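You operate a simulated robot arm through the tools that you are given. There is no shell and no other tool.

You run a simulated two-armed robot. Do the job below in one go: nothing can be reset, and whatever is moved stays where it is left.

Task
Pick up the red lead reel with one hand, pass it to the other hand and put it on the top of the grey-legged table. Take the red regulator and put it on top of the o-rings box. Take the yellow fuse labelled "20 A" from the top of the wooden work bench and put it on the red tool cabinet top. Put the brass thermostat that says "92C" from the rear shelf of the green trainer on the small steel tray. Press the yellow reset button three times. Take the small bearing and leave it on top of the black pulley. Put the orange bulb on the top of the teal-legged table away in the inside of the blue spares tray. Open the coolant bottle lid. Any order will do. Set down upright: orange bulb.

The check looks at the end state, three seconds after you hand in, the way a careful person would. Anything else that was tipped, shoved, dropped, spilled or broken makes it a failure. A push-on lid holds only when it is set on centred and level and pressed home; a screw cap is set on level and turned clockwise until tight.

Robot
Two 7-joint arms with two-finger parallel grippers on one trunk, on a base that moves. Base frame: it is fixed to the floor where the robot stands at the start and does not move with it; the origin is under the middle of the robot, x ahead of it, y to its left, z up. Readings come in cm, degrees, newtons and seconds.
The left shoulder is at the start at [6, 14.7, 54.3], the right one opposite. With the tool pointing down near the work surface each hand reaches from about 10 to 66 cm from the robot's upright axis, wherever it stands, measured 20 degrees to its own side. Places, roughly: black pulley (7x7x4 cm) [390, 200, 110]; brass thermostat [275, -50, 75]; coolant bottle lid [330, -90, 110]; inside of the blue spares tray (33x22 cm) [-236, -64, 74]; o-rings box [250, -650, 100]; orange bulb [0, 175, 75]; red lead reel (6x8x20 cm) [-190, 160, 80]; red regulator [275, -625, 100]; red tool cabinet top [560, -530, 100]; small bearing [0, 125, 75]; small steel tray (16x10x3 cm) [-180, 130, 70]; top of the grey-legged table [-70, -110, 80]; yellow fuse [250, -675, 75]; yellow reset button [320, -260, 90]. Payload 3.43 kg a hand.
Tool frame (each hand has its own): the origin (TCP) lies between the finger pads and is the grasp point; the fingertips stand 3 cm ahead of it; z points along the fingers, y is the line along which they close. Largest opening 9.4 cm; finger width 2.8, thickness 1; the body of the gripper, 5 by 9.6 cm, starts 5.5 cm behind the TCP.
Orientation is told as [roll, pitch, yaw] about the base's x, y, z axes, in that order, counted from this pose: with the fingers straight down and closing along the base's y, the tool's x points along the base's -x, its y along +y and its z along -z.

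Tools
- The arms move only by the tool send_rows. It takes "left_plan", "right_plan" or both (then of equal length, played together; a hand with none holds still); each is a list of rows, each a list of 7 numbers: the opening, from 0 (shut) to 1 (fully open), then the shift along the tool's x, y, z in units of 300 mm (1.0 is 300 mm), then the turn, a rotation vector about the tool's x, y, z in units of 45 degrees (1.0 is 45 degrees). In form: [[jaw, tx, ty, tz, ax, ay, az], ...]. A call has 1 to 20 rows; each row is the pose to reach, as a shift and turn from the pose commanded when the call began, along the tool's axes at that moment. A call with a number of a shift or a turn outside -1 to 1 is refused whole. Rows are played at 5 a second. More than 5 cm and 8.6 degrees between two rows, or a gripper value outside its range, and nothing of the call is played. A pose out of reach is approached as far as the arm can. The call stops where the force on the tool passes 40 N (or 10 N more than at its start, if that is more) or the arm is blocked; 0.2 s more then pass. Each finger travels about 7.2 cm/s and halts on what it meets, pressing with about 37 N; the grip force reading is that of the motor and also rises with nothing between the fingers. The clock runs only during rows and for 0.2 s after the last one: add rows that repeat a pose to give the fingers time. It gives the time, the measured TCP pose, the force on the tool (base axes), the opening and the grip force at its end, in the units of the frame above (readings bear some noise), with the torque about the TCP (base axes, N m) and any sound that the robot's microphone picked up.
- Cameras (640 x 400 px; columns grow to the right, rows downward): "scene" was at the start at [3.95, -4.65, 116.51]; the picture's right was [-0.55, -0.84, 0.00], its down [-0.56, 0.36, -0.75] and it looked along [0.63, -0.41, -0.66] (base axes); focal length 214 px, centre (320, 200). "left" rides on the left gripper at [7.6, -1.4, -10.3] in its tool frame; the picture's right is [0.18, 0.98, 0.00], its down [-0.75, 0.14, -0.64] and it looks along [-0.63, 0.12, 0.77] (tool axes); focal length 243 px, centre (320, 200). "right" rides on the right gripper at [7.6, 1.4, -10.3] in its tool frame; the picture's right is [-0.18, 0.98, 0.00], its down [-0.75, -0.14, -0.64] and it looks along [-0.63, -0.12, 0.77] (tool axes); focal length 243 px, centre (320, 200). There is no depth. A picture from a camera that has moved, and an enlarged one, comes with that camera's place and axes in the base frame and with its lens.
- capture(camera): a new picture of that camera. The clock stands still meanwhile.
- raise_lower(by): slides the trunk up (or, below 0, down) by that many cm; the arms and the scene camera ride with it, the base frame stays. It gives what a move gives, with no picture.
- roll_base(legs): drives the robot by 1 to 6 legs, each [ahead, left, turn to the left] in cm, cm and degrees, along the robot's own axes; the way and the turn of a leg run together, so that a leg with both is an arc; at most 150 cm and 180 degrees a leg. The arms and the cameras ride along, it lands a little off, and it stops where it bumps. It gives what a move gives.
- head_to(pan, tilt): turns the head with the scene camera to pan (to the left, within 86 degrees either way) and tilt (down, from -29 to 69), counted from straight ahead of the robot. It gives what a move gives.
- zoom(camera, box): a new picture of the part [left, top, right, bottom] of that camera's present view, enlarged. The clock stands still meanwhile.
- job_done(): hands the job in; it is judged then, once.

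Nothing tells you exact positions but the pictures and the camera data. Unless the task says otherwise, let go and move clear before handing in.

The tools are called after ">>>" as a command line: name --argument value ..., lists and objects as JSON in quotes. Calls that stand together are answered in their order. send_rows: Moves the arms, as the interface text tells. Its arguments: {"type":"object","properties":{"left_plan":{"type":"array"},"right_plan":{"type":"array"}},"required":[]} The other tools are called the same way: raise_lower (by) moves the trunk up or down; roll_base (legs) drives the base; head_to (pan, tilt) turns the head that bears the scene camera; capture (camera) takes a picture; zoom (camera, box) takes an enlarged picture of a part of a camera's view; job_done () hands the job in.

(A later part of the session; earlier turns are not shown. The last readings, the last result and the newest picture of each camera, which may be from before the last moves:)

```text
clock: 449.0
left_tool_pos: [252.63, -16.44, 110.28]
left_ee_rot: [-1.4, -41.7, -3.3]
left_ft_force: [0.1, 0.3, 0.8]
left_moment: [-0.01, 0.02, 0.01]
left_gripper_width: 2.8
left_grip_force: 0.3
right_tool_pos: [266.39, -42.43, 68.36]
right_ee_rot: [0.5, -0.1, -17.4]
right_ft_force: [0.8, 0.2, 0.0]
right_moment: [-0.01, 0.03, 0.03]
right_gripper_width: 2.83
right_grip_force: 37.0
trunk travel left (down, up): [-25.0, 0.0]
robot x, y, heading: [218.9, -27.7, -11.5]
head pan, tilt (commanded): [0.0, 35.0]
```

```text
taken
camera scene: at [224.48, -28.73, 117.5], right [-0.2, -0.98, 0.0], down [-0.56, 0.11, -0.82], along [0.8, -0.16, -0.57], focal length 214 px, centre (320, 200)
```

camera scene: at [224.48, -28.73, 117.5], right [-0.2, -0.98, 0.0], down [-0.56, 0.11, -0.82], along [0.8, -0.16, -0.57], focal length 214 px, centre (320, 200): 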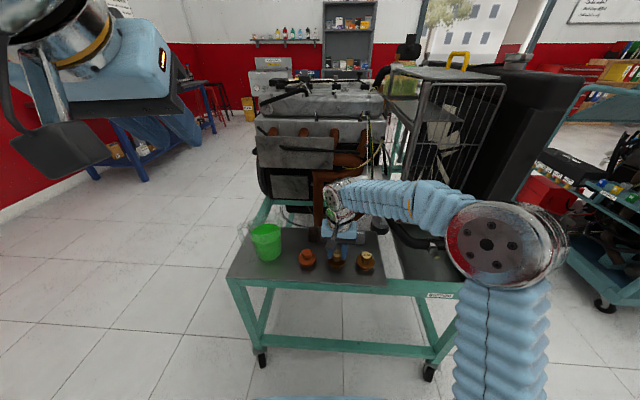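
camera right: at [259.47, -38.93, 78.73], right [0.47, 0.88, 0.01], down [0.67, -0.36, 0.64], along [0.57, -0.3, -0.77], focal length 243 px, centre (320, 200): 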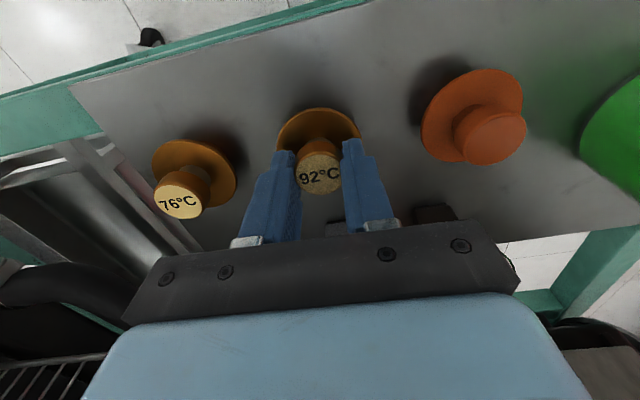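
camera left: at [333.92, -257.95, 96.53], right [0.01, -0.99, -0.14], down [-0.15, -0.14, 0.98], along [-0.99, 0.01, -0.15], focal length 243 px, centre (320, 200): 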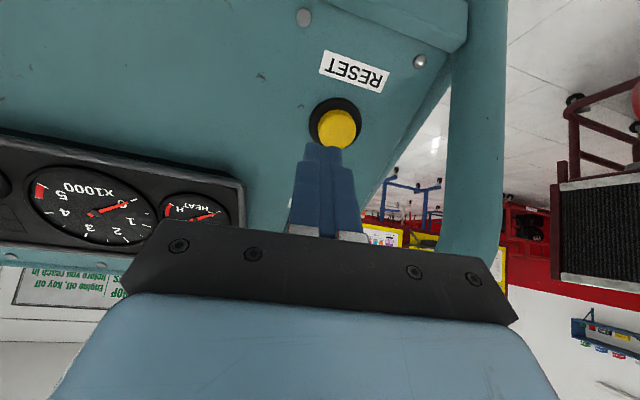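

Thermostat is gripped (2.83 cm, 37 N). I lift it and pull back in smaller steps.

>>> send_rows --right_plan '[[0.15, 0, 0, -0.05, 0, 0, 0], [0.15, 0, 0, -0.15, 0, 0, 0], [0.15, 0, 0, -0.3, 0, 0, 0], [0.15, 0.03, 0, -0.45, 0, 0, 0], [0.15, 0.1, 0, -0.58, 0, 0, 0], [0.15, 0.2, 0, -0.68, 0, 0, 0], [0.15, 0.32, 0, -0.74, 0, 0, 0], [0.15, 0.45, 0, -0.78, 0, 0, 0]]'

>>> capture --camera "right"

>>> zoom --camera "scene" --box '[220, 100, 440, 300]'

```text
clock: 450.8
left_tool_pos: [252.58, -16.36, 110.33]
left_ee_rot: [-1.4, -41.7, -3.2]
left_ft_force: [0.1, 0.2, -0.5]
left_moment: [0.02, 0.01, -0.01]
left_gripper_width: 2.81
left_grip_force: 0.1
right_tool_pos: [253.61, -38.69, 91.62]
right_ee_rot: [0.5, -0.1, -17.4]
right_ft_force: [-0.3, -0.2, -1.0]
right_moment: [-0.06, 0.0, 0.01]
right_gripper_width: 2.83
right_grip_force: 37.2
trunk travel left (down, up): [-25.0, 0.0]
robot x, y, heading: [218.93, -27.56, -11.1]
head pan, tilt (commanded): [0.0, 35.0]
```

```text
taken
camera right: at [246.59, -35.16, 102.04], right [0.47, 0.88, 0.01], down [0.67, -0.37, 0.64], along [0.57, -0.3, -0.77], focal length 243 px, centre (320, 200)
```

right: 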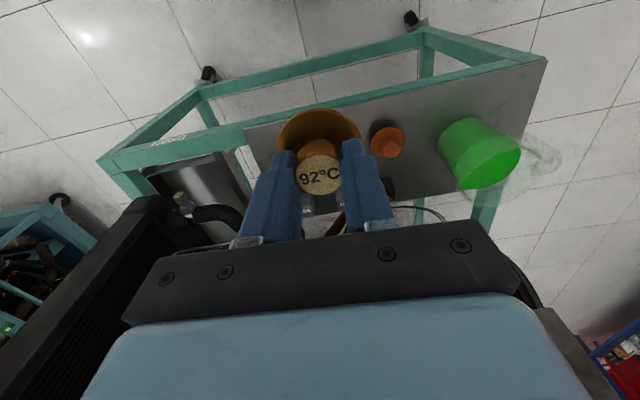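

```text
2.00 times, centred on (330, 200) of scene
camera zoom: at [224.5, -28.74, 117.49], right [-0.2, -0.98, 0.0], down [-0.56, 0.11, -0.82], along [0.8, -0.16, -0.57], focal length 429 px, centre (300, 200)
```

zoom: 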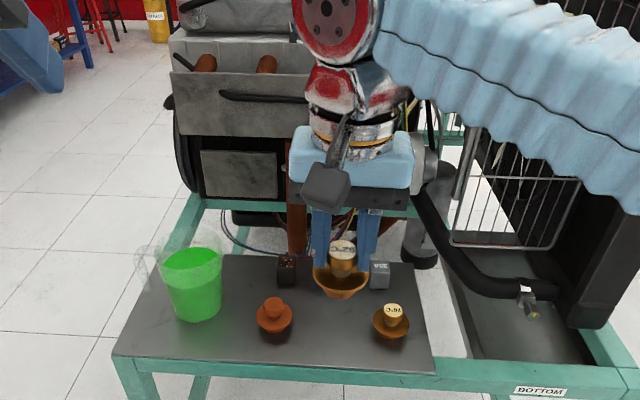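

The 92 °C thermostat is in the right hand. Before driving through the narrow corridor back to the teal table, I tuck both arms: right hand a bit right, left hand toward the centre and lower.

>>> send_rows --right_plan '[[0.15, 0.02, -0.13, -0.02, 0, 0, 0], [0.15, 0.04, -0.26, -0.04, 0, 0, 0], [0.15, 0.06, -0.4, -0.06, 0, 0, 0]]'

>>> send_rows --left_plan '[[0.3, 0.08, -0.1, 0.06, 0, -0.1, 0], [0.3, 0.14, -0.2, 0.14, 0, -0.2, 0], [0.3, 0.19, -0.28, 0.2, 0, -0.3, 0], [0.3, 0.22, -0.36, 0.28, 0, -0.4, 0]]'

>>> head_to --pan 70 --tilt 45

>>> capture --camera "scene"

>>> head_to --pan -70 --tilt 45

>>> capture --camera "scene"

```text
clock: 451.6
left_tool_pos: [252.69, -16.52, 110.14]
left_ee_rot: [-1.6, -41.7, -3.2]
left_ft_force: [0.5, -0.5, 0.1]
left_moment: [-0.02, -0.01, -0.05]
left_gripper_width: 2.8
left_grip_force: 0.0
right_tool_pos: [248.34, -49.43, 93.63]
right_ee_rot: [0.5, 0.0, -17.4]
right_ft_force: [-0.5, 0.1, -0.3]
right_moment: [0.01, 0.02, 0.0]
right_gripper_width: 2.84
right_grip_force: 37.3
trunk travel left (down, up): [-25.0, 0.0]
robot x, y, heading: [219.17, -27.49, -11.5]
head pan, tilt (commanded): [0.0, 35.0]
```

```text
clock: 452.6
left_tool_pos: [252.58, -27.26, 100.02]
left_ee_rot: [-2.3, -59.8, -2.3]
left_ft_force: [0.1, 0.2, 0.0]
left_moment: [0.03, -0.01, -0.03]
left_gripper_width: 2.81
left_grip_force: 0.0
right_tool_pos: [248.19, -49.4, 93.64]
right_ee_rot: [0.5, -0.1, -17.5]
right_ft_force: [-0.5, 0.3, -0.6]
right_moment: [0.0, 0.02, -0.01]
right_gripper_width: 2.82
right_grip_force: 36.9
trunk travel left (down, up): [-25.0, 0.0]
robot x, y, heading: [218.82, -27.44, -11.5]
head pan, tilt (commanded): [0.0, 35.0]
```

```text
clock: 454.1
left_tool_pos: [252.57, -27.35, 100.01]
left_ee_rot: [-2.2, -59.7, -2.4]
left_ft_force: [0.8, -0.8, -0.3]
left_moment: [0.02, -0.01, 0.04]
left_gripper_width: 2.85
left_grip_force: 0.0
right_tool_pos: [248.16, -49.46, 93.48]
right_ee_rot: [0.5, -0.1, -17.3]
right_ft_force: [0.6, -0.4, -1.8]
right_moment: [-0.03, 0.0, -0.01]
right_gripper_width: 2.82
right_grip_force: 37.0
trunk travel left (down, up): [-25.0, 0.0]
robot x, y, heading: [218.69, -28.03, -11.5]
head pan, tilt (commanded): [70.0, 45.0]
```

```text
taken
camera scene: at [220.09, -20.06, 116.01], right [0.85, -0.52, 0.0], down [-0.37, -0.6, -0.71], along [0.37, 0.6, -0.71], focal length 214 px, centre (320, 200)
```

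scene: 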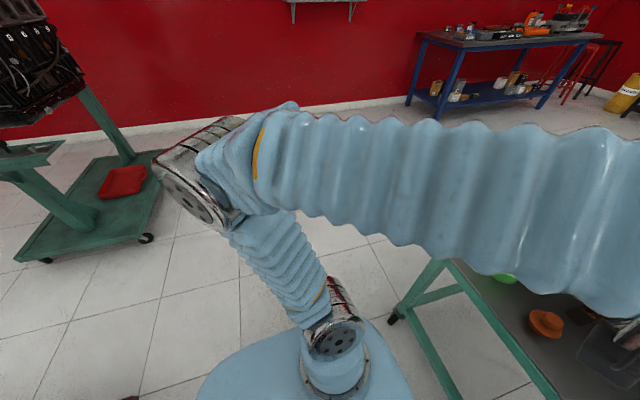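

```text
clock: 456.3
left_tool_pos: [252.58, -27.33, 100.15]
left_ee_rot: [-2.1, -59.8, -2.3]
left_ft_force: [0.2, 0.0, 1.1]
left_moment: [-0.01, -0.03, 0.02]
left_gripper_width: 2.84
left_grip_force: 0.0
right_tool_pos: [248.27, -49.47, 93.6]
right_ee_rot: [0.4, -0.1, -17.4]
right_ft_force: [0.7, 0.0, -0.8]
right_moment: [0.01, 0.02, 0.0]
right_gripper_width: 2.85
right_grip_force: 37.6
trunk travel left (down, up): [-25.0, 0.0]
robot x, y, heading: [218.72, -28.08, -11.3]
head pan, tilt (commanded): [-70.0, 45.0]
```

```text
taken
camera scene: at [217.06, -35.04, 116.01], right [-0.99, -0.15, 0.0], down [-0.11, 0.7, -0.71], along [0.11, -0.7, -0.71], focal length 214 px, centre (320, 200)
```

scene: 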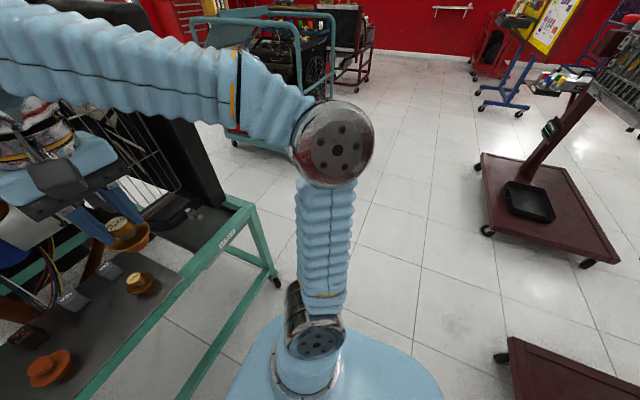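

Both elbows stick out wide, so I'll avoid the narrow corridor and take the open southern route around the engine stands instead.

>>> roll_base --legs '[[-34, 0, 0], [0, 0, -78], [100, 0, 0]]'

>>> head_to --pan -30 --tilt 20

>>> capture --camera "scene"

>>> head_to --pan 20 --tilt 20

>>> capture --camera "scene"

```text
clock: 460.3
left_tool_pos: [218.29, -41.07, 100.11]
left_ee_rot: [-2.1, -59.7, -33.4]
left_ft_force: [0.7, 0.0, 0.8]
left_moment: [-0.04, 0.03, -0.02]
left_gripper_width: 2.83
left_grip_force: 0.0
right_tool_pos: [203.03, -57.96, 93.47]
right_ee_rot: [0.4, 0.0, -48.4]
right_ft_force: [-0.4, 0.0, -0.8]
right_moment: [0.02, -0.02, 0.0]
right_gripper_width: 2.81
right_grip_force: 37.0
trunk travel left (down, up): [-25.0, 0.0]
robot x, y, heading: [188.97, -24.16, -42.2]
head pan, tilt (commanded): [-70.0, 45.0]
stopped in leg 2: the robot was blocked; the commanded pose is now the measured one
```

```text
clock: 461.4
left_tool_pos: [218.15, -41.32, 100.16]
left_ee_rot: [-2.1, -59.8, -33.5]
left_ft_force: [-0.1, -0.6, 0.8]
left_moment: [-0.01, 0.01, 0.0]
left_gripper_width: 2.82
left_grip_force: 0.0
right_tool_pos: [203.15, -57.97, 93.59]
right_ee_rot: [0.4, 0.0, -48.4]
right_ft_force: [0.3, 0.8, -0.2]
right_moment: [0.0, 0.0, 0.02]
right_gripper_width: 2.85
right_grip_force: 37.4
trunk travel left (down, up): [-25.0, 0.0]
robot x, y, heading: [189.06, -24.07, -42.3]
head pan, tilt (commanded): [-30.0, 20.0]
```

```text
taken
camera scene: at [189.72, -30.97, 119.88], right [-0.95, -0.3, 0.0], down [-0.1, 0.33, -0.94], along [0.28, -0.9, -0.34], focal length 214 px, centre (320, 200)
```

scene: 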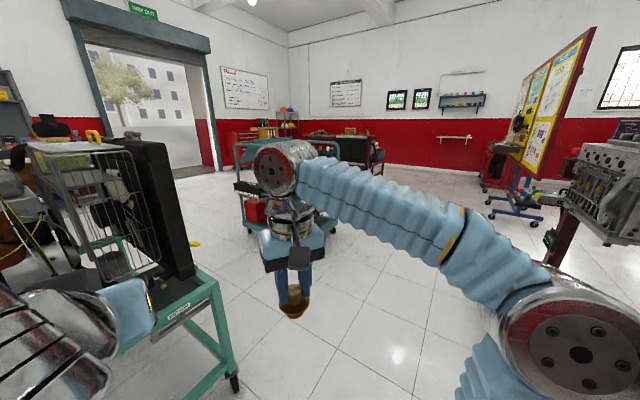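

```text
clock: 462.6
left_tool_pos: [218.12, -41.23, 100.01]
left_ee_rot: [-2.1, -59.7, -33.4]
left_ft_force: [-0.6, 0.3, -0.8]
left_moment: [0.02, 0.0, -0.01]
left_gripper_width: 2.81
left_grip_force: 0.1
right_tool_pos: [203.09, -57.94, 93.6]
right_ee_rot: [0.4, -0.2, -48.4]
right_ft_force: [0.1, 0.5, -1.0]
right_moment: [-0.02, 0.01, 0.01]
right_gripper_width: 2.85
right_grip_force: 37.3
trunk travel left (down, up): [-25.0, 0.0]
robot x, y, heading: [188.99, -24.55, -42.4]
head pan, tilt (commanded): [20.0, 20.0]
```

```text
taken
camera scene: at [195.52, -25.65, 119.88], right [-0.38, -0.92, 0.0], down [-0.32, 0.13, -0.94], along [0.87, -0.36, -0.34], focal length 214 px, centre (320, 200)
```

scene: 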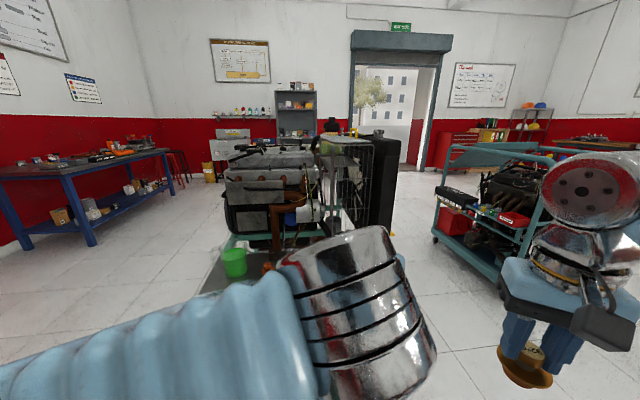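

The base corner touched the maroon platform again while turning. I move forward away from it first, finish the turn, then continue south.

>>> roll_base --legs '[[22, 0, 0], [0, 0, -47], [20, -8, 0]]'

>>> head_to --pan -80 --tilt 30

>>> capture --camera "scene"

```text
clock: 467.7
left_tool_pos: [205.02, -92.15, 100.11]
left_ee_rot: [-2.1, -59.6, -80.3]
left_ft_force: [-0.9, -0.3, -0.4]
left_moment: [0.04, -0.01, -0.02]
left_gripper_width: 2.82
left_grip_force: 0.1
right_tool_pos: [182.28, -92.66, 93.67]
right_ee_rot: [0.4, -0.2, -95.3]
right_ft_force: [0.0, 0.4, 0.3]
right_moment: [0.0, -0.02, 0.01]
right_gripper_width: 2.81
right_grip_force: 37.2
trunk travel left (down, up): [-25.0, 0.0]
robot x, y, heading: [198.09, -59.13, -89.2]
head pan, tilt (commanded): [20.0, 20.0]
```

```text
clock: 469.4
left_tool_pos: [205.01, -92.16, 100.05]
left_ee_rot: [-2.2, -59.7, -80.3]
left_ft_force: [0.6, -0.2, -0.6]
left_moment: [-0.01, 0.0, 0.0]
left_gripper_width: 2.83
left_grip_force: 0.1
right_tool_pos: [182.34, -92.55, 93.63]
right_ee_rot: [0.4, -0.1, -95.2]
right_ft_force: [0.4, 0.4, -1.5]
right_moment: [-0.01, -0.01, 0.0]
right_gripper_width: 2.84
right_grip_force: 37.0
trunk travel left (down, up): [-25.0, 0.0]
robot x, y, heading: [197.7, -59.15, -89.4]
head pan, tilt (commanded): [-80.0, 30.0]
```

```text
taken
camera scene: at [188.7, -57.98, 118.28], right [-0.18, 0.98, 0.0], down [0.49, 0.09, -0.87], along [-0.85, -0.16, -0.5], focal length 214 px, centre (320, 200)
```

scene: 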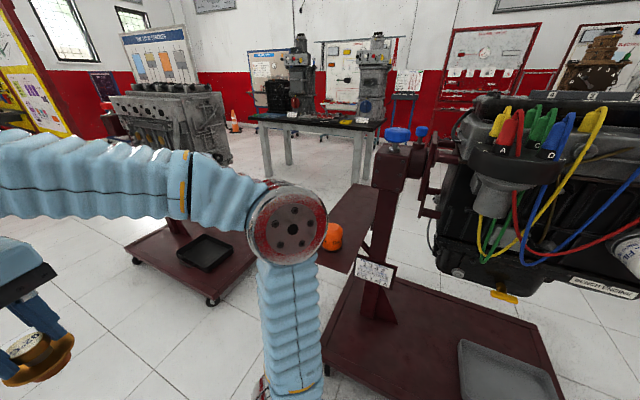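

Clear on both sides. I continue south past the second stand, then west.

>>> roll_base --legs '[[30, -8, 0], [145, 0, 0], [0, 0, -90]]'

>>> head_to --pan 0 --tilt 20

>>> capture --camera "scene"

>>> head_to --pan -50 --tilt 20

>>> capture --camera "scene"

```text
clock: 482.0
left_tool_pos: [159.0, -240.94, 100.07]
left_ee_rot: [-2.1, -59.7, -168.1]
left_ft_force: [-1.3, -0.4, 0.2]
left_moment: [-0.01, 0.02, 0.0]
left_gripper_width: 2.83
left_grip_force: 0.1
right_tool_pos: [157.81, -218.6, 93.58]
right_ee_rot: [0.4, -0.1, 176.7]
right_ft_force: [0.7, 0.2, -0.5]
right_moment: [0.0, 0.01, 0.0]
right_gripper_width: 2.83
right_grip_force: 37.2
trunk travel left (down, up): [-25.0, 0.0]
robot x, y, heading: [191.76, -232.43, -177.3]
head pan, tilt (commanded): [-80.0, 30.0]
```

```text
clock: 483.6
left_tool_pos: [159.0, -241.01, 100.08]
left_ee_rot: [-2.1, -59.7, -168.2]
left_ft_force: [-0.4, -0.8, 0.2]
left_moment: [0.04, 0.01, 0.01]
left_gripper_width: 2.84
left_grip_force: 0.1
right_tool_pos: [157.75, -218.54, 93.6]
right_ee_rot: [0.3, -0.1, 176.8]
right_ft_force: [-1.1, -0.1, -1.4]
right_moment: [-0.01, 0.02, 0.01]
right_gripper_width: 2.82
right_grip_force: 36.7
trunk travel left (down, up): [-25.0, 0.0]
robot x, y, heading: [191.93, -232.43, -177.3]
head pan, tilt (commanded): [0.0, 20.0]
```

```text
taken
camera scene: at [185.26, -232.9, 119.88], right [-0.05, 1.0, 0.0], down [0.34, 0.02, -0.94], along [-0.94, -0.04, -0.34], focal length 214 px, centre (320, 200)
```

scene: 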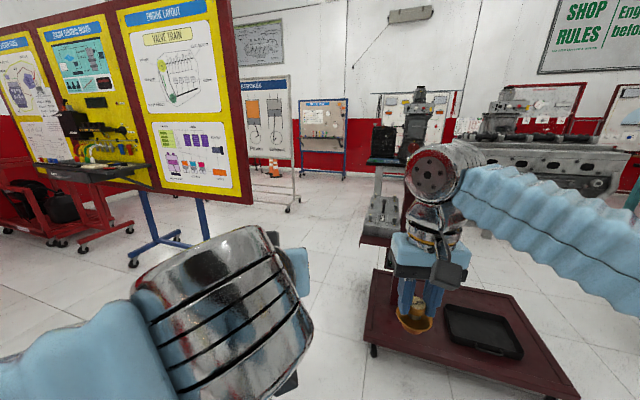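

```text
clock: 484.7
left_tool_pos: [159.18, -240.93, 100.01]
left_ee_rot: [-2.0, -59.7, -168.2]
left_ft_force: [0.6, -0.1, -0.3]
left_moment: [0.0, -0.01, -0.02]
left_gripper_width: 2.81
left_grip_force: 0.0
right_tool_pos: [157.8, -218.55, 93.63]
right_ee_rot: [0.5, -0.2, 176.8]
right_ft_force: [0.1, -0.1, -0.9]
right_moment: [-0.03, -0.01, 0.02]
right_gripper_width: 2.86
right_grip_force: 36.9
trunk travel left (down, up): [-25.0, 0.0]
robot x, y, heading: [191.35, -232.53, -177.3]
head pan, tilt (commanded): [-50.0, 20.0]
```

```text
taken
camera scene: at [188.24, -225.63, 119.88], right [0.73, 0.68, 0.0], down [0.23, -0.25, -0.94], along [-0.64, 0.69, -0.34], focal length 214 px, centre (320, 200)
```

scene: 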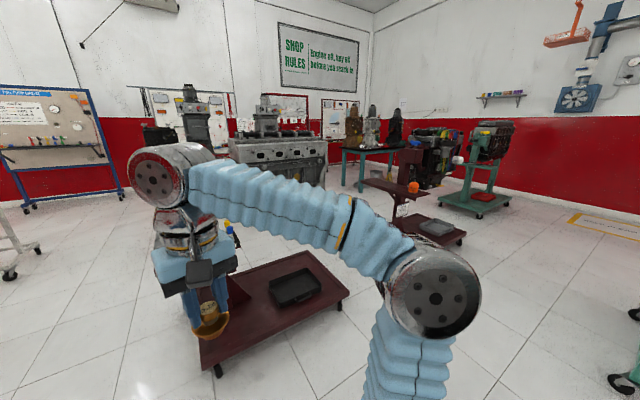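

I go west along a line clear of the second stand, then look north.

>>> roll_base --legs '[[0, 27, 0], [150, 0, 0], [38, 0, 0], [0, 0, -92.5]]'

>>> head_to --pan 0 --tilt 22

>>> capture --camera "scene"

```text
clock: 492.4
left_tool_pos: [28.83, -273.29, 100.34]
left_ee_rot: [-2.2, -60.4, -168.0]
left_ft_force: [0.1, -0.4, 0.9]
left_moment: [-0.02, 0.01, 0.0]
left_gripper_width: 2.83
left_grip_force: 0.1
right_tool_pos: [27.7, -250.77, 93.99]
right_ee_rot: [0.6, -0.8, 176.9]
right_ft_force: [-0.5, -1.0, -0.4]
right_moment: [0.02, -0.03, 0.01]
right_gripper_width: 2.81
right_grip_force: 37.0
trunk travel left (down, up): [-25.0, 0.0]
robot x, y, heading: [60.75, -264.87, -177.0]
head pan, tilt (commanded): [-50.0, 20.0]
stopped in leg 2: the robot was blocked; the commanded pose is now the measured one
```

```text
clock: 493.5
left_tool_pos: [29.06, -273.33, 100.51]
left_ee_rot: [-2.3, -60.6, -168.0]
left_ft_force: [0.8, 0.0, -0.5]
left_moment: [-0.02, 0.04, 0.01]
left_gripper_width: 2.81
left_grip_force: 0.0
right_tool_pos: [27.75, -250.83, 94.06]
right_ee_rot: [0.5, -1.0, 176.8]
right_ft_force: [-0.1, 0.3, -1.0]
right_moment: [0.02, -0.02, 0.01]
right_gripper_width: 2.83
right_grip_force: 37.0
trunk travel left (down, up): [-25.0, 0.0]
robot x, y, heading: [60.48, -265.14, -177.3]
head pan, tilt (commanded): [0.0, 22.0]
```

```text
taken
camera scene: at [55.61, -265.1, 119.58], right [-0.05, 1.0, 0.0], down [0.36, 0.02, -0.93], along [-0.93, -0.04, -0.36], focal length 214 px, centre (320, 200)
```

scene: 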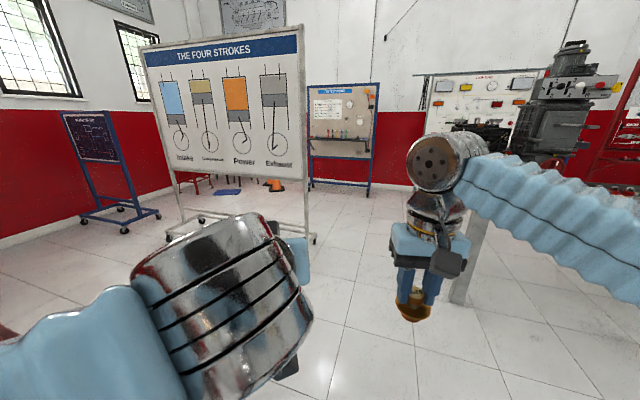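

Blocked by something; I look to the left to see what I touched.

>>> head_to --pan 80 --tilt 30

>>> capture --camera "scene"

>>> head_to --pan -70 --tilt 40

>>> capture --camera "scene"

```text
clock: 495.1
left_tool_pos: [29.12, -273.29, 100.54]
left_ee_rot: [-2.3, -60.6, -168.1]
left_ft_force: [0.6, -0.3, 0.0]
left_moment: [-0.01, -0.02, -0.04]
left_gripper_width: 2.8
left_grip_force: 0.1
right_tool_pos: [27.66, -250.84, 94.14]
right_ee_rot: [0.6, -1.0, 176.8]
right_ft_force: [0.2, 0.2, 0.2]
right_moment: [0.03, 0.0, 0.04]
right_gripper_width: 2.82
right_grip_force: 36.9
trunk travel left (down, up): [-25.0, 0.0]
robot x, y, heading: [60.67, -264.81, -177.4]
head pan, tilt (commanded): [80.0, 30.0]
```

```text
taken
camera scene: at [63.72, -273.64, 118.25], right [-0.99, 0.13, 0.01], down [0.05, 0.49, -0.87], along [-0.12, -0.86, -0.5], focal length 214 px, centre (320, 200)
```

scene: 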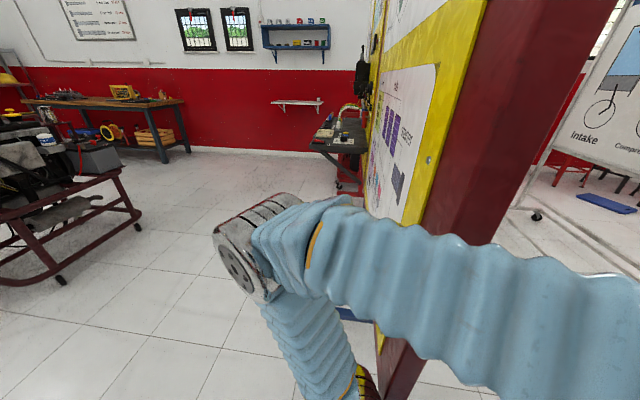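

```text
clock: 497.4
left_tool_pos: [29.03, -273.2, 100.57]
left_ee_rot: [-2.1, -60.6, -168.1]
left_ft_force: [0.3, -1.1, 0.4]
left_moment: [0.01, -0.01, 0.0]
left_gripper_width: 2.82
left_grip_force: 0.0
right_tool_pos: [27.78, -250.66, 94.04]
right_ee_rot: [0.7, -1.1, 176.8]
right_ft_force: [0.4, 0.0, 0.1]
right_moment: [-0.01, 0.04, 0.03]
right_gripper_width: 2.87
right_grip_force: 36.7
trunk travel left (down, up): [-25.0, 0.0]
robot x, y, heading: [60.61, -265.14, -177.4]
head pan, tilt (commanded): [-70.0, 40.0]
```

```text
taken
camera scene: at [61.55, -256.83, 116.72], right [0.92, 0.39, -0.01], down [0.24, -0.59, -0.77], along [-0.31, 0.71, -0.64], focal length 214 px, centre (320, 200)
```

scene: 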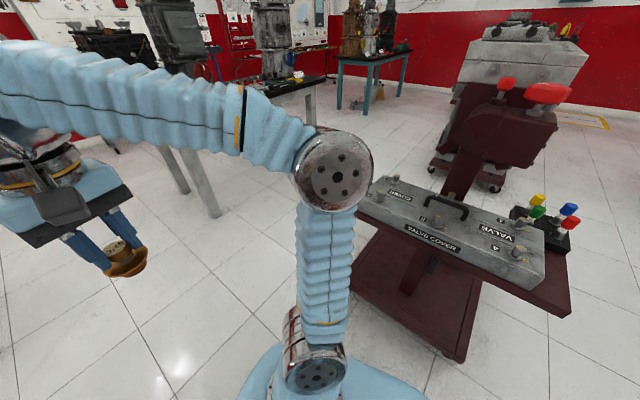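

My left forearm touched the end post of the yellow display board. I back away from it, turn to face north (narrower that way), and will then strafe west past it.

>>> roll_base --legs '[[-70, 0, 0], [0, 0, -92.5]]'

>>> head_to --pan 80 --tilt 25

>>> capture --camera "scene"

>>> head_to --pan 15 --tilt 40

>>> capture --camera "scene"

```text
clock: 498.1
left_tool_pos: [28.84, -273.42, 100.3]
left_ee_rot: [-2.2, -60.2, -168.0]
left_ft_force: [-0.9, -0.1, -0.1]
left_moment: [-0.01, 0.02, 0.01]
left_gripper_width: 2.85
left_grip_force: 0.1
right_tool_pos: [27.63, -250.79, 94.12]
right_ee_rot: [0.7, -0.6, 177.0]
right_ft_force: [0.3, -0.5, -0.7]
right_moment: [0.03, 0.0, -0.02]
right_gripper_width: 2.86
right_grip_force: 36.6
trunk travel left (down, up): [-25.0, 0.0]
robot x, y, heading: [60.56, -265.14, -177.2]
head pan, tilt (commanded): [-70.0, 40.0]
stopped in leg 1: the robot was blocked; the commanded pose is now the measured one
```

```text
clock: 500.5
left_tool_pos: [28.97, -273.25, 100.45]
left_ee_rot: [-2.3, -60.5, -168.0]
left_ft_force: [0.5, 1.1, -0.2]
left_moment: [0.01, -0.04, 0.03]
left_gripper_width: 2.81
left_grip_force: 0.1
right_tool_pos: [27.72, -250.77, 93.97]
right_ee_rot: [0.5, -0.8, 176.8]
right_ft_force: [-0.4, -0.7, -0.9]
right_moment: [0.03, 0.02, -0.02]
right_gripper_width: 2.84
right_grip_force: 36.7
trunk travel left (down, up): [-25.0, 0.0]
robot x, y, heading: [60.91, -264.78, -177.3]
head pan, tilt (commanded): [80.0, 25.0]
```

```text
taken
camera scene: at [63.45, -273.8, 119.08], right [-0.99, 0.13, 0.01], down [0.05, 0.42, -0.91], along [-0.12, -0.9, -0.42], focal length 214 px, centre (320, 200)
```

scene: 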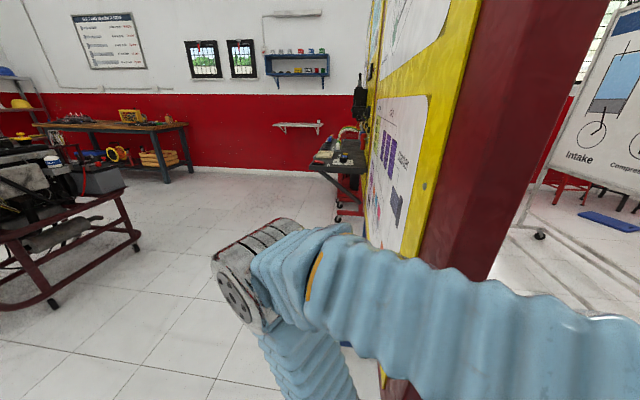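

```text
clock: 501.8
left_tool_pos: [28.9, -273.24, 100.39]
left_ee_rot: [-2.1, -60.3, -168.1]
left_ft_force: [0.6, -0.5, -1.0]
left_moment: [-0.01, 0.01, 0.02]
left_gripper_width: 2.8
left_grip_force: 0.1
right_tool_pos: [27.58, -250.69, 93.98]
right_ee_rot: [0.6, -0.8, 176.8]
right_ft_force: [-0.8, -0.1, -0.8]
right_moment: [0.01, 0.03, 0.02]
right_gripper_width: 2.85
right_grip_force: 37.0
trunk travel left (down, up): [-25.0, 0.0]
robot x, y, heading: [60.48, -264.73, -177.1]
head pan, tilt (commanded): [15.0, 40.0]
```

```text
taken
camera scene: at [56.5, -267.26, 116.8], right [-0.31, 0.95, 0.0], down [0.6, 0.2, -0.77], along [-0.74, -0.23, -0.64], focal length 214 px, centre (320, 200)
```

scene: 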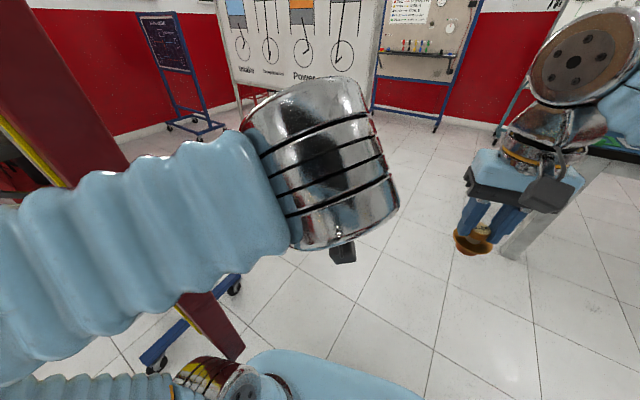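

The post is just outside my left forearm. I try sliding right, directly away from it.

>>> roll_base --legs '[[0, -5, 0]]'

```text
clock: 502.8
left_tool_pos: [27.79, -268.29, 100.09]
left_ee_rot: [-2.1, -59.9, -168.3]
left_ft_force: [0.4, 0.8, 0.1]
left_moment: [0.03, 0.01, 0.0]
left_gripper_width: 2.77
left_grip_force: 0.0
right_tool_pos: [26.6, -245.8, 93.67]
right_ee_rot: [0.5, -0.3, 176.8]
right_ft_force: [0.3, 0.4, -0.9]
right_moment: [-0.03, 0.04, 0.03]
right_gripper_width: 2.83
right_grip_force: 37.1
trunk travel left (down, up): [-25.0, 0.0]
robot x, y, heading: [60.66, -259.65, -177.3]
head pan, tilt (commanded): [15.0, 40.0]
```

>>> roll_base --legs '[[0, -6, 0]]'

>>> capture --camera "scene"

>>> head_to --pan 80 --tilt 35

>>> capture --camera "scene"

```text
clock: 503.7
left_tool_pos: [27.55, -262.38, 100.09]
left_ee_rot: [-2.2, -59.7, -168.2]
left_ft_force: [0.6, 0.0, 0.1]
left_moment: [0.03, -0.01, -0.01]
left_gripper_width: 2.83
left_grip_force: 0.0
right_tool_pos: [26.13, -239.99, 93.78]
right_ee_rot: [0.5, -0.1, 176.8]
right_ft_force: [-0.4, 1.0, -0.6]
right_moment: [0.02, 0.01, -0.02]
right_gripper_width: 2.87
right_grip_force: 36.8
trunk travel left (down, up): [-25.0, 0.0]
robot x, y, heading: [60.23, -254.32, -177.3]
head pan, tilt (commanded): [15.0, 40.0]
```

```text
taken
camera scene: at [54.91, -256.48, 116.74], right [-0.3, 0.95, 0.0], down [0.61, 0.2, -0.77], along [-0.73, -0.23, -0.64], focal length 214 px, centre (320, 200)
```

scene: 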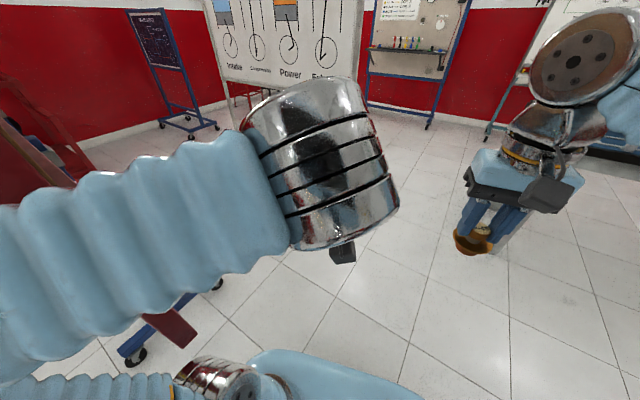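

```text
clock: 505.1
left_tool_pos: [27.45, -262.35, 100.13]
left_ee_rot: [-2.2, -59.8, -168.2]
left_ft_force: [0.6, -0.1, 0.4]
left_moment: [-0.01, -0.02, 0.01]
left_gripper_width: 2.83
left_grip_force: 0.1
right_tool_pos: [26.41, -239.86, 93.76]
right_ee_rot: [0.5, -0.2, 176.8]
right_ft_force: [-0.6, -1.2, -0.3]
right_moment: [0.03, -0.03, 0.0]
right_gripper_width: 2.85
right_grip_force: 36.9
trunk travel left (down, up): [-25.0, 0.0]
robot x, y, heading: [60.19, -253.7, -177.1]
head pan, tilt (commanded): [80.0, 35.0]
```

```text
taken
camera scene: at [61.88, -262.6, 117.5], right [-0.99, 0.13, 0.0], down [0.07, 0.57, -0.82], along [-0.1, -0.81, -0.57], focal length 214 px, centre (320, 200)
```

scene: 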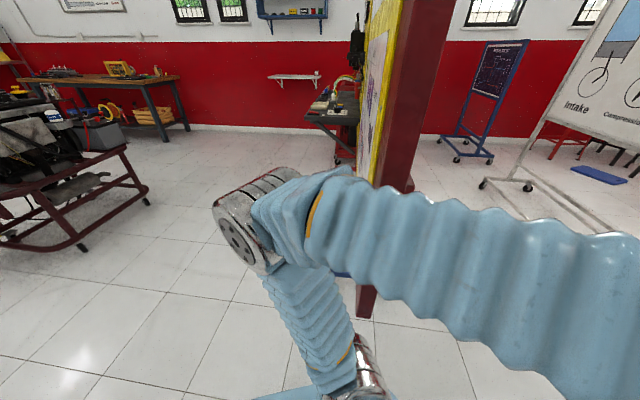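

Clear now, and the board hasn't moved. I back east to open space, then turn north and slide west past the post.

>>> roll_base --legs '[[-92, 0, 0], [0, 0, -92.5], [-12, 0, 0]]'

>>> head_to --pan 70 --tilt 25

>>> capture --camera "scene"

>>> head_to --pan 20 --tilt 40

>>> capture --camera "scene"

```text
clock: 514.8
left_tool_pos: [147.4, -228.94, 100.02]
left_ee_rot: [-2.1, -59.7, 100.2]
left_ft_force: [0.2, 0.3, -0.6]
left_moment: [0.02, -0.02, 0.0]
left_gripper_width: 2.83
left_grip_force: 0.1
right_tool_pos: [170.03, -228.42, 93.69]
right_ee_rot: [0.5, -0.2, 85.2]
right_ft_force: [-0.9, 0.6, -0.5]
right_moment: [0.01, 0.0, -0.02]
right_gripper_width: 2.86
right_grip_force: 37.3
trunk travel left (down, up): [-25.0, 0.0]
robot x, y, heading: [154.96, -262.1, 91.1]
head pan, tilt (commanded): [80.0, 35.0]
```

```text
clock: 515.5
left_tool_pos: [147.43, -228.97, 100.12]
left_ee_rot: [-2.1, -59.7, 100.2]
left_ft_force: [-0.6, 0.1, 0.5]
left_moment: [0.02, -0.01, -0.01]
left_gripper_width: 2.84
left_grip_force: 0.1
right_tool_pos: [170.04, -228.33, 93.51]
right_ee_rot: [0.5, -0.1, 85.3]
right_ft_force: [-0.8, 1.0, -0.9]
right_moment: [0.0, -0.03, -0.03]
right_gripper_width: 2.82
right_grip_force: 36.4
trunk travel left (down, up): [-25.0, 0.0]
robot x, y, heading: [155.05, -261.72, 91.2]
head pan, tilt (commanded): [70.0, 25.0]
```

```text
taken
camera scene: at [146.24, -261.89, 119.07], right [0.32, 0.95, 0.0], down [0.4, -0.14, -0.91], along [-0.86, 0.29, -0.42], focal length 214 px, centre (320, 200)
```

scene: 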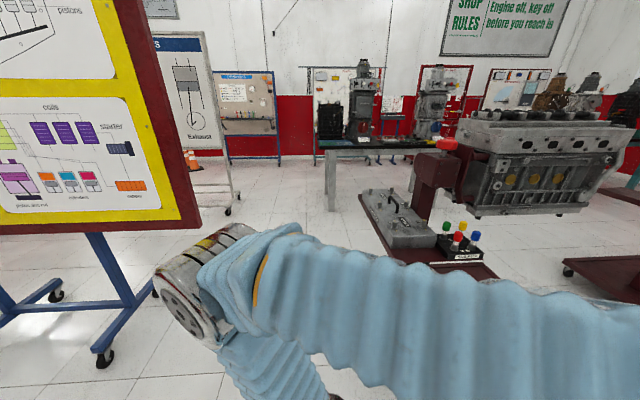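

```text
clock: 516.6
left_tool_pos: [147.42, -228.98, 100.09]
left_ee_rot: [-2.0, -59.8, 100.2]
left_ft_force: [-0.5, 1.1, -0.8]
left_moment: [-0.02, 0.0, 0.0]
left_gripper_width: 2.82
left_grip_force: 0.0
right_tool_pos: [169.99, -228.45, 93.7]
right_ee_rot: [0.4, -0.2, 85.2]
right_ft_force: [-0.6, -0.2, -0.8]
right_moment: [0.02, -0.04, -0.01]
right_gripper_width: 2.87
right_grip_force: 37.0
trunk travel left (down, up): [-25.0, 0.0]
robot x, y, heading: [154.92, -261.92, 91.1]
head pan, tilt (commanded): [20.0, 40.0]
```

```text
taken
camera scene: at [151.89, -256.94, 116.74], right [0.93, 0.36, 0.0], down [0.23, -0.6, -0.77], along [-0.28, 0.71, -0.64], focal length 214 px, centre (320, 200)
```

scene: 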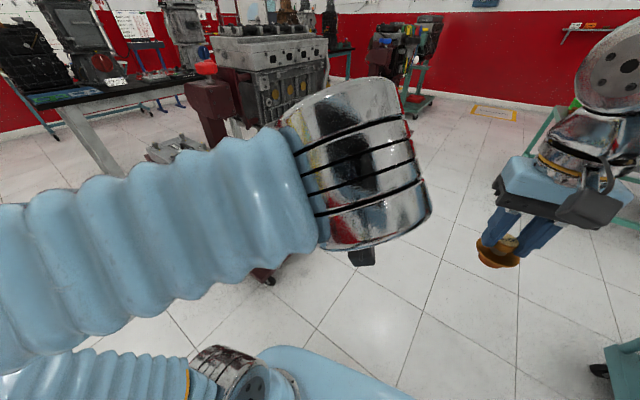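

The gap past the board is wide enough facing north. I slide west and then look ahead north.

>>> roll_base --legs '[[0, 150, 0]]'

>>> head_to --pan -45 --tilt 25

>>> capture --camera "scene"

>>> head_to --pan 25 --tilt 20

>>> capture --camera "scene"

```text
clock: 524.2
left_tool_pos: [-5.55, -234.91, 100.15]
left_ee_rot: [-2.1, -59.8, 102.3]
left_ft_force: [-1.3, 0.4, 0.0]
left_moment: [0.01, -0.04, -0.01]
left_gripper_width: 2.83
left_grip_force: 0.0
right_tool_pos: [16.92, -233.63, 93.76]
right_ee_rot: [0.6, -0.2, 87.3]
right_ft_force: [0.6, -0.3, -1.2]
right_moment: [-0.01, 0.01, 0.04]
right_gripper_width: 2.84
right_grip_force: 37.4
trunk travel left (down, up): [-25.0, 0.0]
robot x, y, heading: [3.35, -267.62, 93.3]
head pan, tilt (commanded): [20.0, 40.0]
```

```text
clock: 525.5
left_tool_pos: [-5.59, -234.94, 100.07]
left_ee_rot: [-2.1, -59.8, 102.4]
left_ft_force: [-0.5, -0.2, 0.5]
left_moment: [0.0, 0.01, -0.05]
left_gripper_width: 2.82
left_grip_force: 0.0
right_tool_pos: [16.94, -233.61, 93.7]
right_ee_rot: [0.6, -0.2, 87.3]
right_ft_force: [-0.4, 0.3, -1.6]
right_moment: [0.0, 0.02, -0.01]
right_gripper_width: 2.83
right_grip_force: 37.2
trunk travel left (down, up): [-25.0, 0.0]
robot x, y, heading: [3.46, -267.43, 93.1]
head pan, tilt (commanded): [-45.0, 25.0]
```

```text
taken
camera scene: at [9.41, -263.69, 119.07], right [0.75, -0.67, 0.0], down [-0.28, -0.32, -0.91], along [0.6, 0.68, -0.42], focal length 214 px, centre (320, 200)
```

scene: 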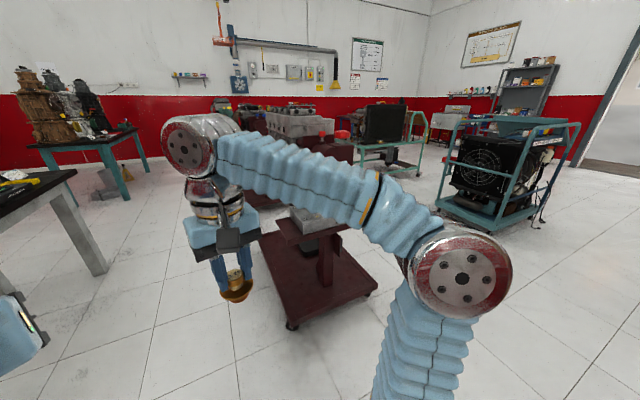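

```text
clock: 526.9
left_tool_pos: [-5.53, -235.07, 100.05]
left_ee_rot: [-2.0, -59.8, 102.3]
left_ft_force: [0.1, -1.1, 1.2]
left_moment: [0.01, 0.02, -0.01]
left_gripper_width: 2.84
left_grip_force: 0.1
right_tool_pos: [16.86, -233.57, 93.77]
right_ee_rot: [0.5, -0.2, 87.4]
right_ft_force: [-0.2, 0.3, -0.2]
right_moment: [0.01, -0.04, -0.04]
right_gripper_width: 2.85
right_grip_force: 37.2
trunk travel left (down, up): [-25.0, 0.0]
robot x, y, heading: [3.15, -267.63, 93.0]
head pan, tilt (commanded): [25.0, 20.0]
```

```text
taken
camera scene: at [-1.12, -262.36, 119.88], right [0.88, 0.47, 0.0], down [0.16, -0.3, -0.94], along [-0.44, 0.83, -0.34], focal length 214 px, centre (320, 200)
```

scene: 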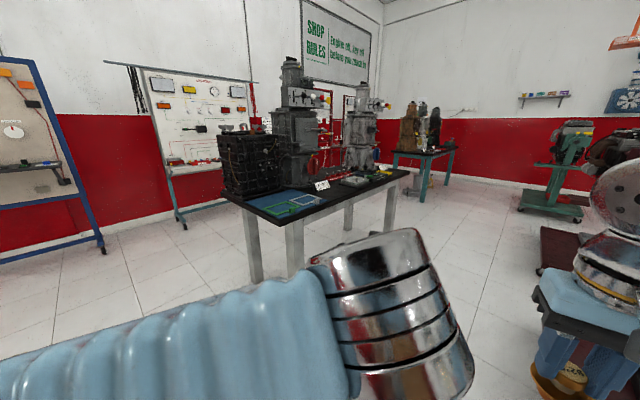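

I can see the grey table and the way north between it and the second stand. I follow a path that keeps clear of both.

>>> roll_base --legs '[[57.6, -1.8, 0], [69.2, -15.8, 0], [59, -19.2, 0], [54.5, -11, 0], [60, -7, 0]]'

>>> head_to --pan 0 --tilt 20

>>> capture --camera "scene"

```text
clock: 542.6
left_tool_pos: [32.35, 67.38, 100.11]
left_ee_rot: [-2.2, -59.9, 102.6]
left_ft_force: [-0.9, 0.0, 0.0]
left_moment: [0.0, 0.0, 0.02]
left_gripper_width: 2.83
left_grip_force: 0.2
right_tool_pos: [54.8, 68.92, 93.76]
right_ee_rot: [0.5, -0.1, 87.6]
right_ft_force: [0.4, 0.2, -1.1]
right_moment: [-0.01, -0.02, -0.02]
right_gripper_width: 2.84
right_grip_force: 37.7
trunk travel left (down, up): [-25.0, 0.0]
robot x, y, heading: [41.14, 34.9, 93.6]
head pan, tilt (commanded): [25.0, 20.0]
```

```text
clock: 543.5
left_tool_pos: [32.24, 67.49, 100.09]
left_ee_rot: [-2.1, -59.8, 102.8]
left_ft_force: [0.4, 0.1, 0.2]
left_moment: [-0.01, -0.02, 0.02]
left_gripper_width: 2.82
left_grip_force: 0.0
right_tool_pos: [54.73, 69.08, 93.68]
right_ee_rot: [0.5, -0.1, 87.7]
right_ft_force: [-0.5, 0.0, -0.4]
right_moment: [0.01, 0.02, -0.02]
right_gripper_width: 2.83
right_grip_force: 36.5
trunk travel left (down, up): [-25.0, 0.0]
robot x, y, heading: [41.22, 34.77, 93.7]
head pan, tilt (commanded): [0.0, 20.0]
```

```text
taken
camera scene: at [40.72, 41.2, 119.88], right [1.0, 0.06, 0.0], down [0.02, -0.34, -0.94], along [-0.06, 0.94, -0.34], focal length 214 px, centre (320, 200)
```

scene: 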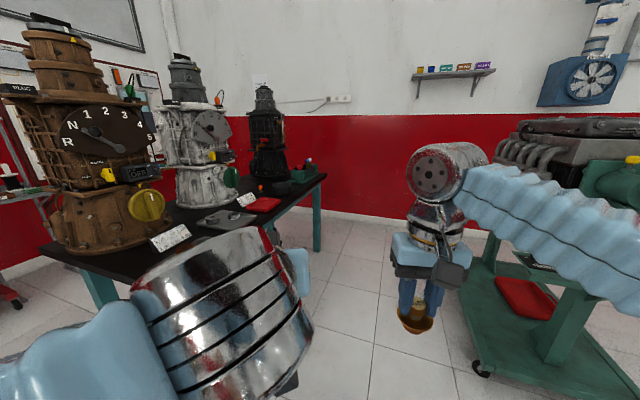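

I shift right of the teal table's corner, turn to face the table, and slide along it to the bulb.

>>> roll_base --legs '[[30, -22, 0], [38, 0, 0], [0, 0, 69.5], [0, -50, 0]]'

>>> head_to --pan 0 --tilt 35

>>> capture --camera "scene"

```text
clock: 553.3
left_tool_pos: [40.46, 154.97, 100.09]
left_ee_rot: [-2.2, -59.7, 170.9]
left_ft_force: [0.1, 0.4, -0.1]
left_moment: [0.02, 0.0, 0.01]
left_gripper_width: 2.82
left_grip_force: 0.1
right_tool_pos: [47.35, 176.31, 93.71]
right_ee_rot: [0.6, -0.1, 155.8]
right_ft_force: [-0.5, -0.2, -0.1]
right_moment: [0.01, 0.03, 0.02]
right_gripper_width: 2.83
right_grip_force: 36.8
trunk travel left (down, up): [-25.0, 0.0]
robot x, y, heading: [74.16, 151.23, 161.7]
head pan, tilt (commanded): [0.0, 20.0]
```

```text
clock: 554.1
left_tool_pos: [40.45, 154.97, 100.06]
left_ee_rot: [-2.2, -59.8, 170.8]
left_ft_force: [-0.1, 0.0, 0.4]
left_moment: [0.01, -0.04, 0.04]
left_gripper_width: 2.83
left_grip_force: 0.1
right_tool_pos: [47.31, 176.38, 93.76]
right_ee_rot: [0.5, -0.3, 156.0]
right_ft_force: [0.0, 0.0, -0.4]
right_moment: [0.0, -0.01, -0.01]
right_gripper_width: 2.83
right_grip_force: 36.9
trunk travel left (down, up): [-25.0, 0.0]
robot x, y, heading: [73.98, 151.34, 161.9]
head pan, tilt (commanded): [0.0, 35.0]
```

```text
taken
camera scene: at [68.32, 152.95, 117.5], right [0.31, 0.95, 0.0], down [0.54, -0.18, -0.82], along [-0.78, 0.26, -0.57], focal length 214 px, centre (320, 200)
```

scene: 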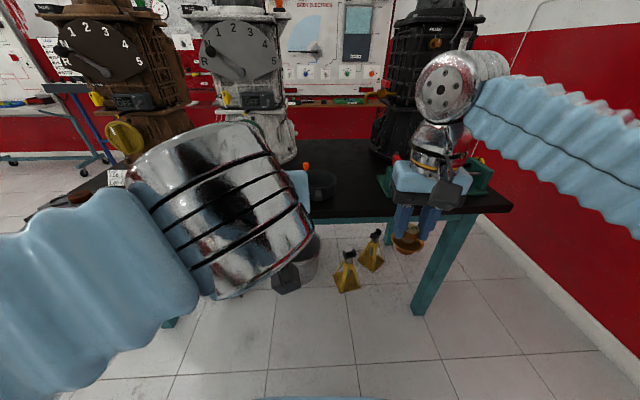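

The bulb is just visible behind my left hand. I swing the left hand left and turn it vertical for a clear view and a top grasp.

>>> send_rows --left_plan '[[0.5, 0.02, 0.083, 0.012, 0, 0.167, 0], [0.6, 0.04, 0.167, 0.023, 0, 0.333, 0], [0.6, 0.06, 0.25, 0.034, 0, 0.5, 0], [0.6, 0.08, 0.333, 0.045, 0, 0.667, 0], [0.6, 0.1, 0.417, 0.056, 0, 0.833, 0], [0.6, 0.115, 0.5, 0.067, 0, 1, 0]]'

>>> send_rows --left_plan '[[0.6, 0, 0, 0, 0, 0.167, 0], [0.6, 0, 0, 0, 0, 0.33, 0], [0.6, 0, 0, 0, 0, 0.33, 0]]'

>>> capture --camera "scene"

>>> zoom --camera "scene" --box '[250, 130, 362, 200]'

```text
clock: 555.5
left_tool_pos: [37.48, 140.04, 95.9]
left_ee_rot: [-1.1, -14.7, 169.5]
left_ft_force: [-0.8, -0.5, -0.4]
left_moment: [-0.01, -0.02, 0.03]
left_gripper_width: 5.62
left_grip_force: 0.1
right_tool_pos: [47.37, 176.31, 93.65]
right_ee_rot: [0.5, -0.2, 155.9]
right_ft_force: [0.6, 0.0, -0.5]
right_moment: [0.01, -0.03, -0.03]
right_gripper_width: 2.82
right_grip_force: 37.3
trunk travel left (down, up): [-25.0, 0.0]
robot x, y, heading: [73.68, 151.33, 161.8]
head pan, tilt (commanded): [0.0, 35.0]
```

```text
clock: 556.3
left_tool_pos: [37.67, 140.22, 95.8]
left_ee_rot: [-1.1, 0.1, 169.0]
left_ft_force: [-0.5, 0.7, 0.1]
left_moment: [0.02, 0.01, 0.04]
left_gripper_width: 5.63
left_grip_force: 0.1
right_tool_pos: [47.31, 176.42, 93.64]
right_ee_rot: [0.5, -0.2, 155.8]
right_ft_force: [-0.1, -0.1, -1.0]
right_moment: [0.03, -0.01, 0.0]
right_gripper_width: 2.83
right_grip_force: 36.8
trunk travel left (down, up): [-25.0, 0.0]
robot x, y, heading: [74.04, 151.23, 161.8]
head pan, tilt (commanded): [0.0, 35.0]
```

```text
taken
camera scene: at [68.31, 152.95, 117.49], right [0.31, 0.95, 0.0], down [0.55, -0.18, -0.82], along [-0.78, 0.26, -0.57], focal length 214 px, centre (320, 200)
```

scene: 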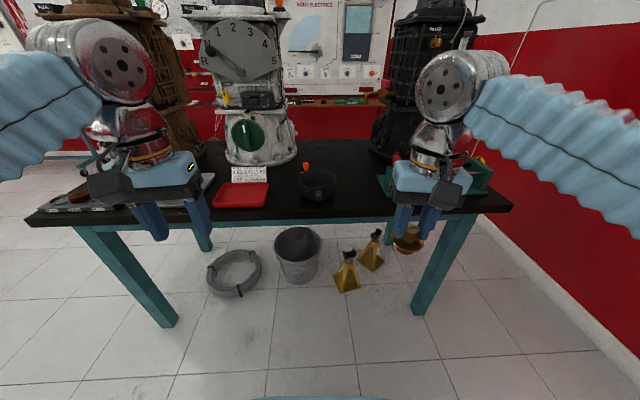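

```text
5.71 times, centred on (306, 165) of scene
camera zoom: at [68.31, 152.95, 117.49], right [0.31, 0.95, 0.0], down [0.55, -0.18, -0.82], along [-0.78, 0.26, -0.57], focal length 1226 px, centre (400, 400)
```

zoom: 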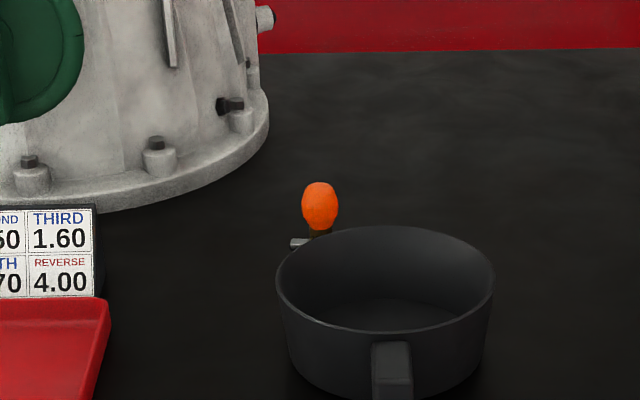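

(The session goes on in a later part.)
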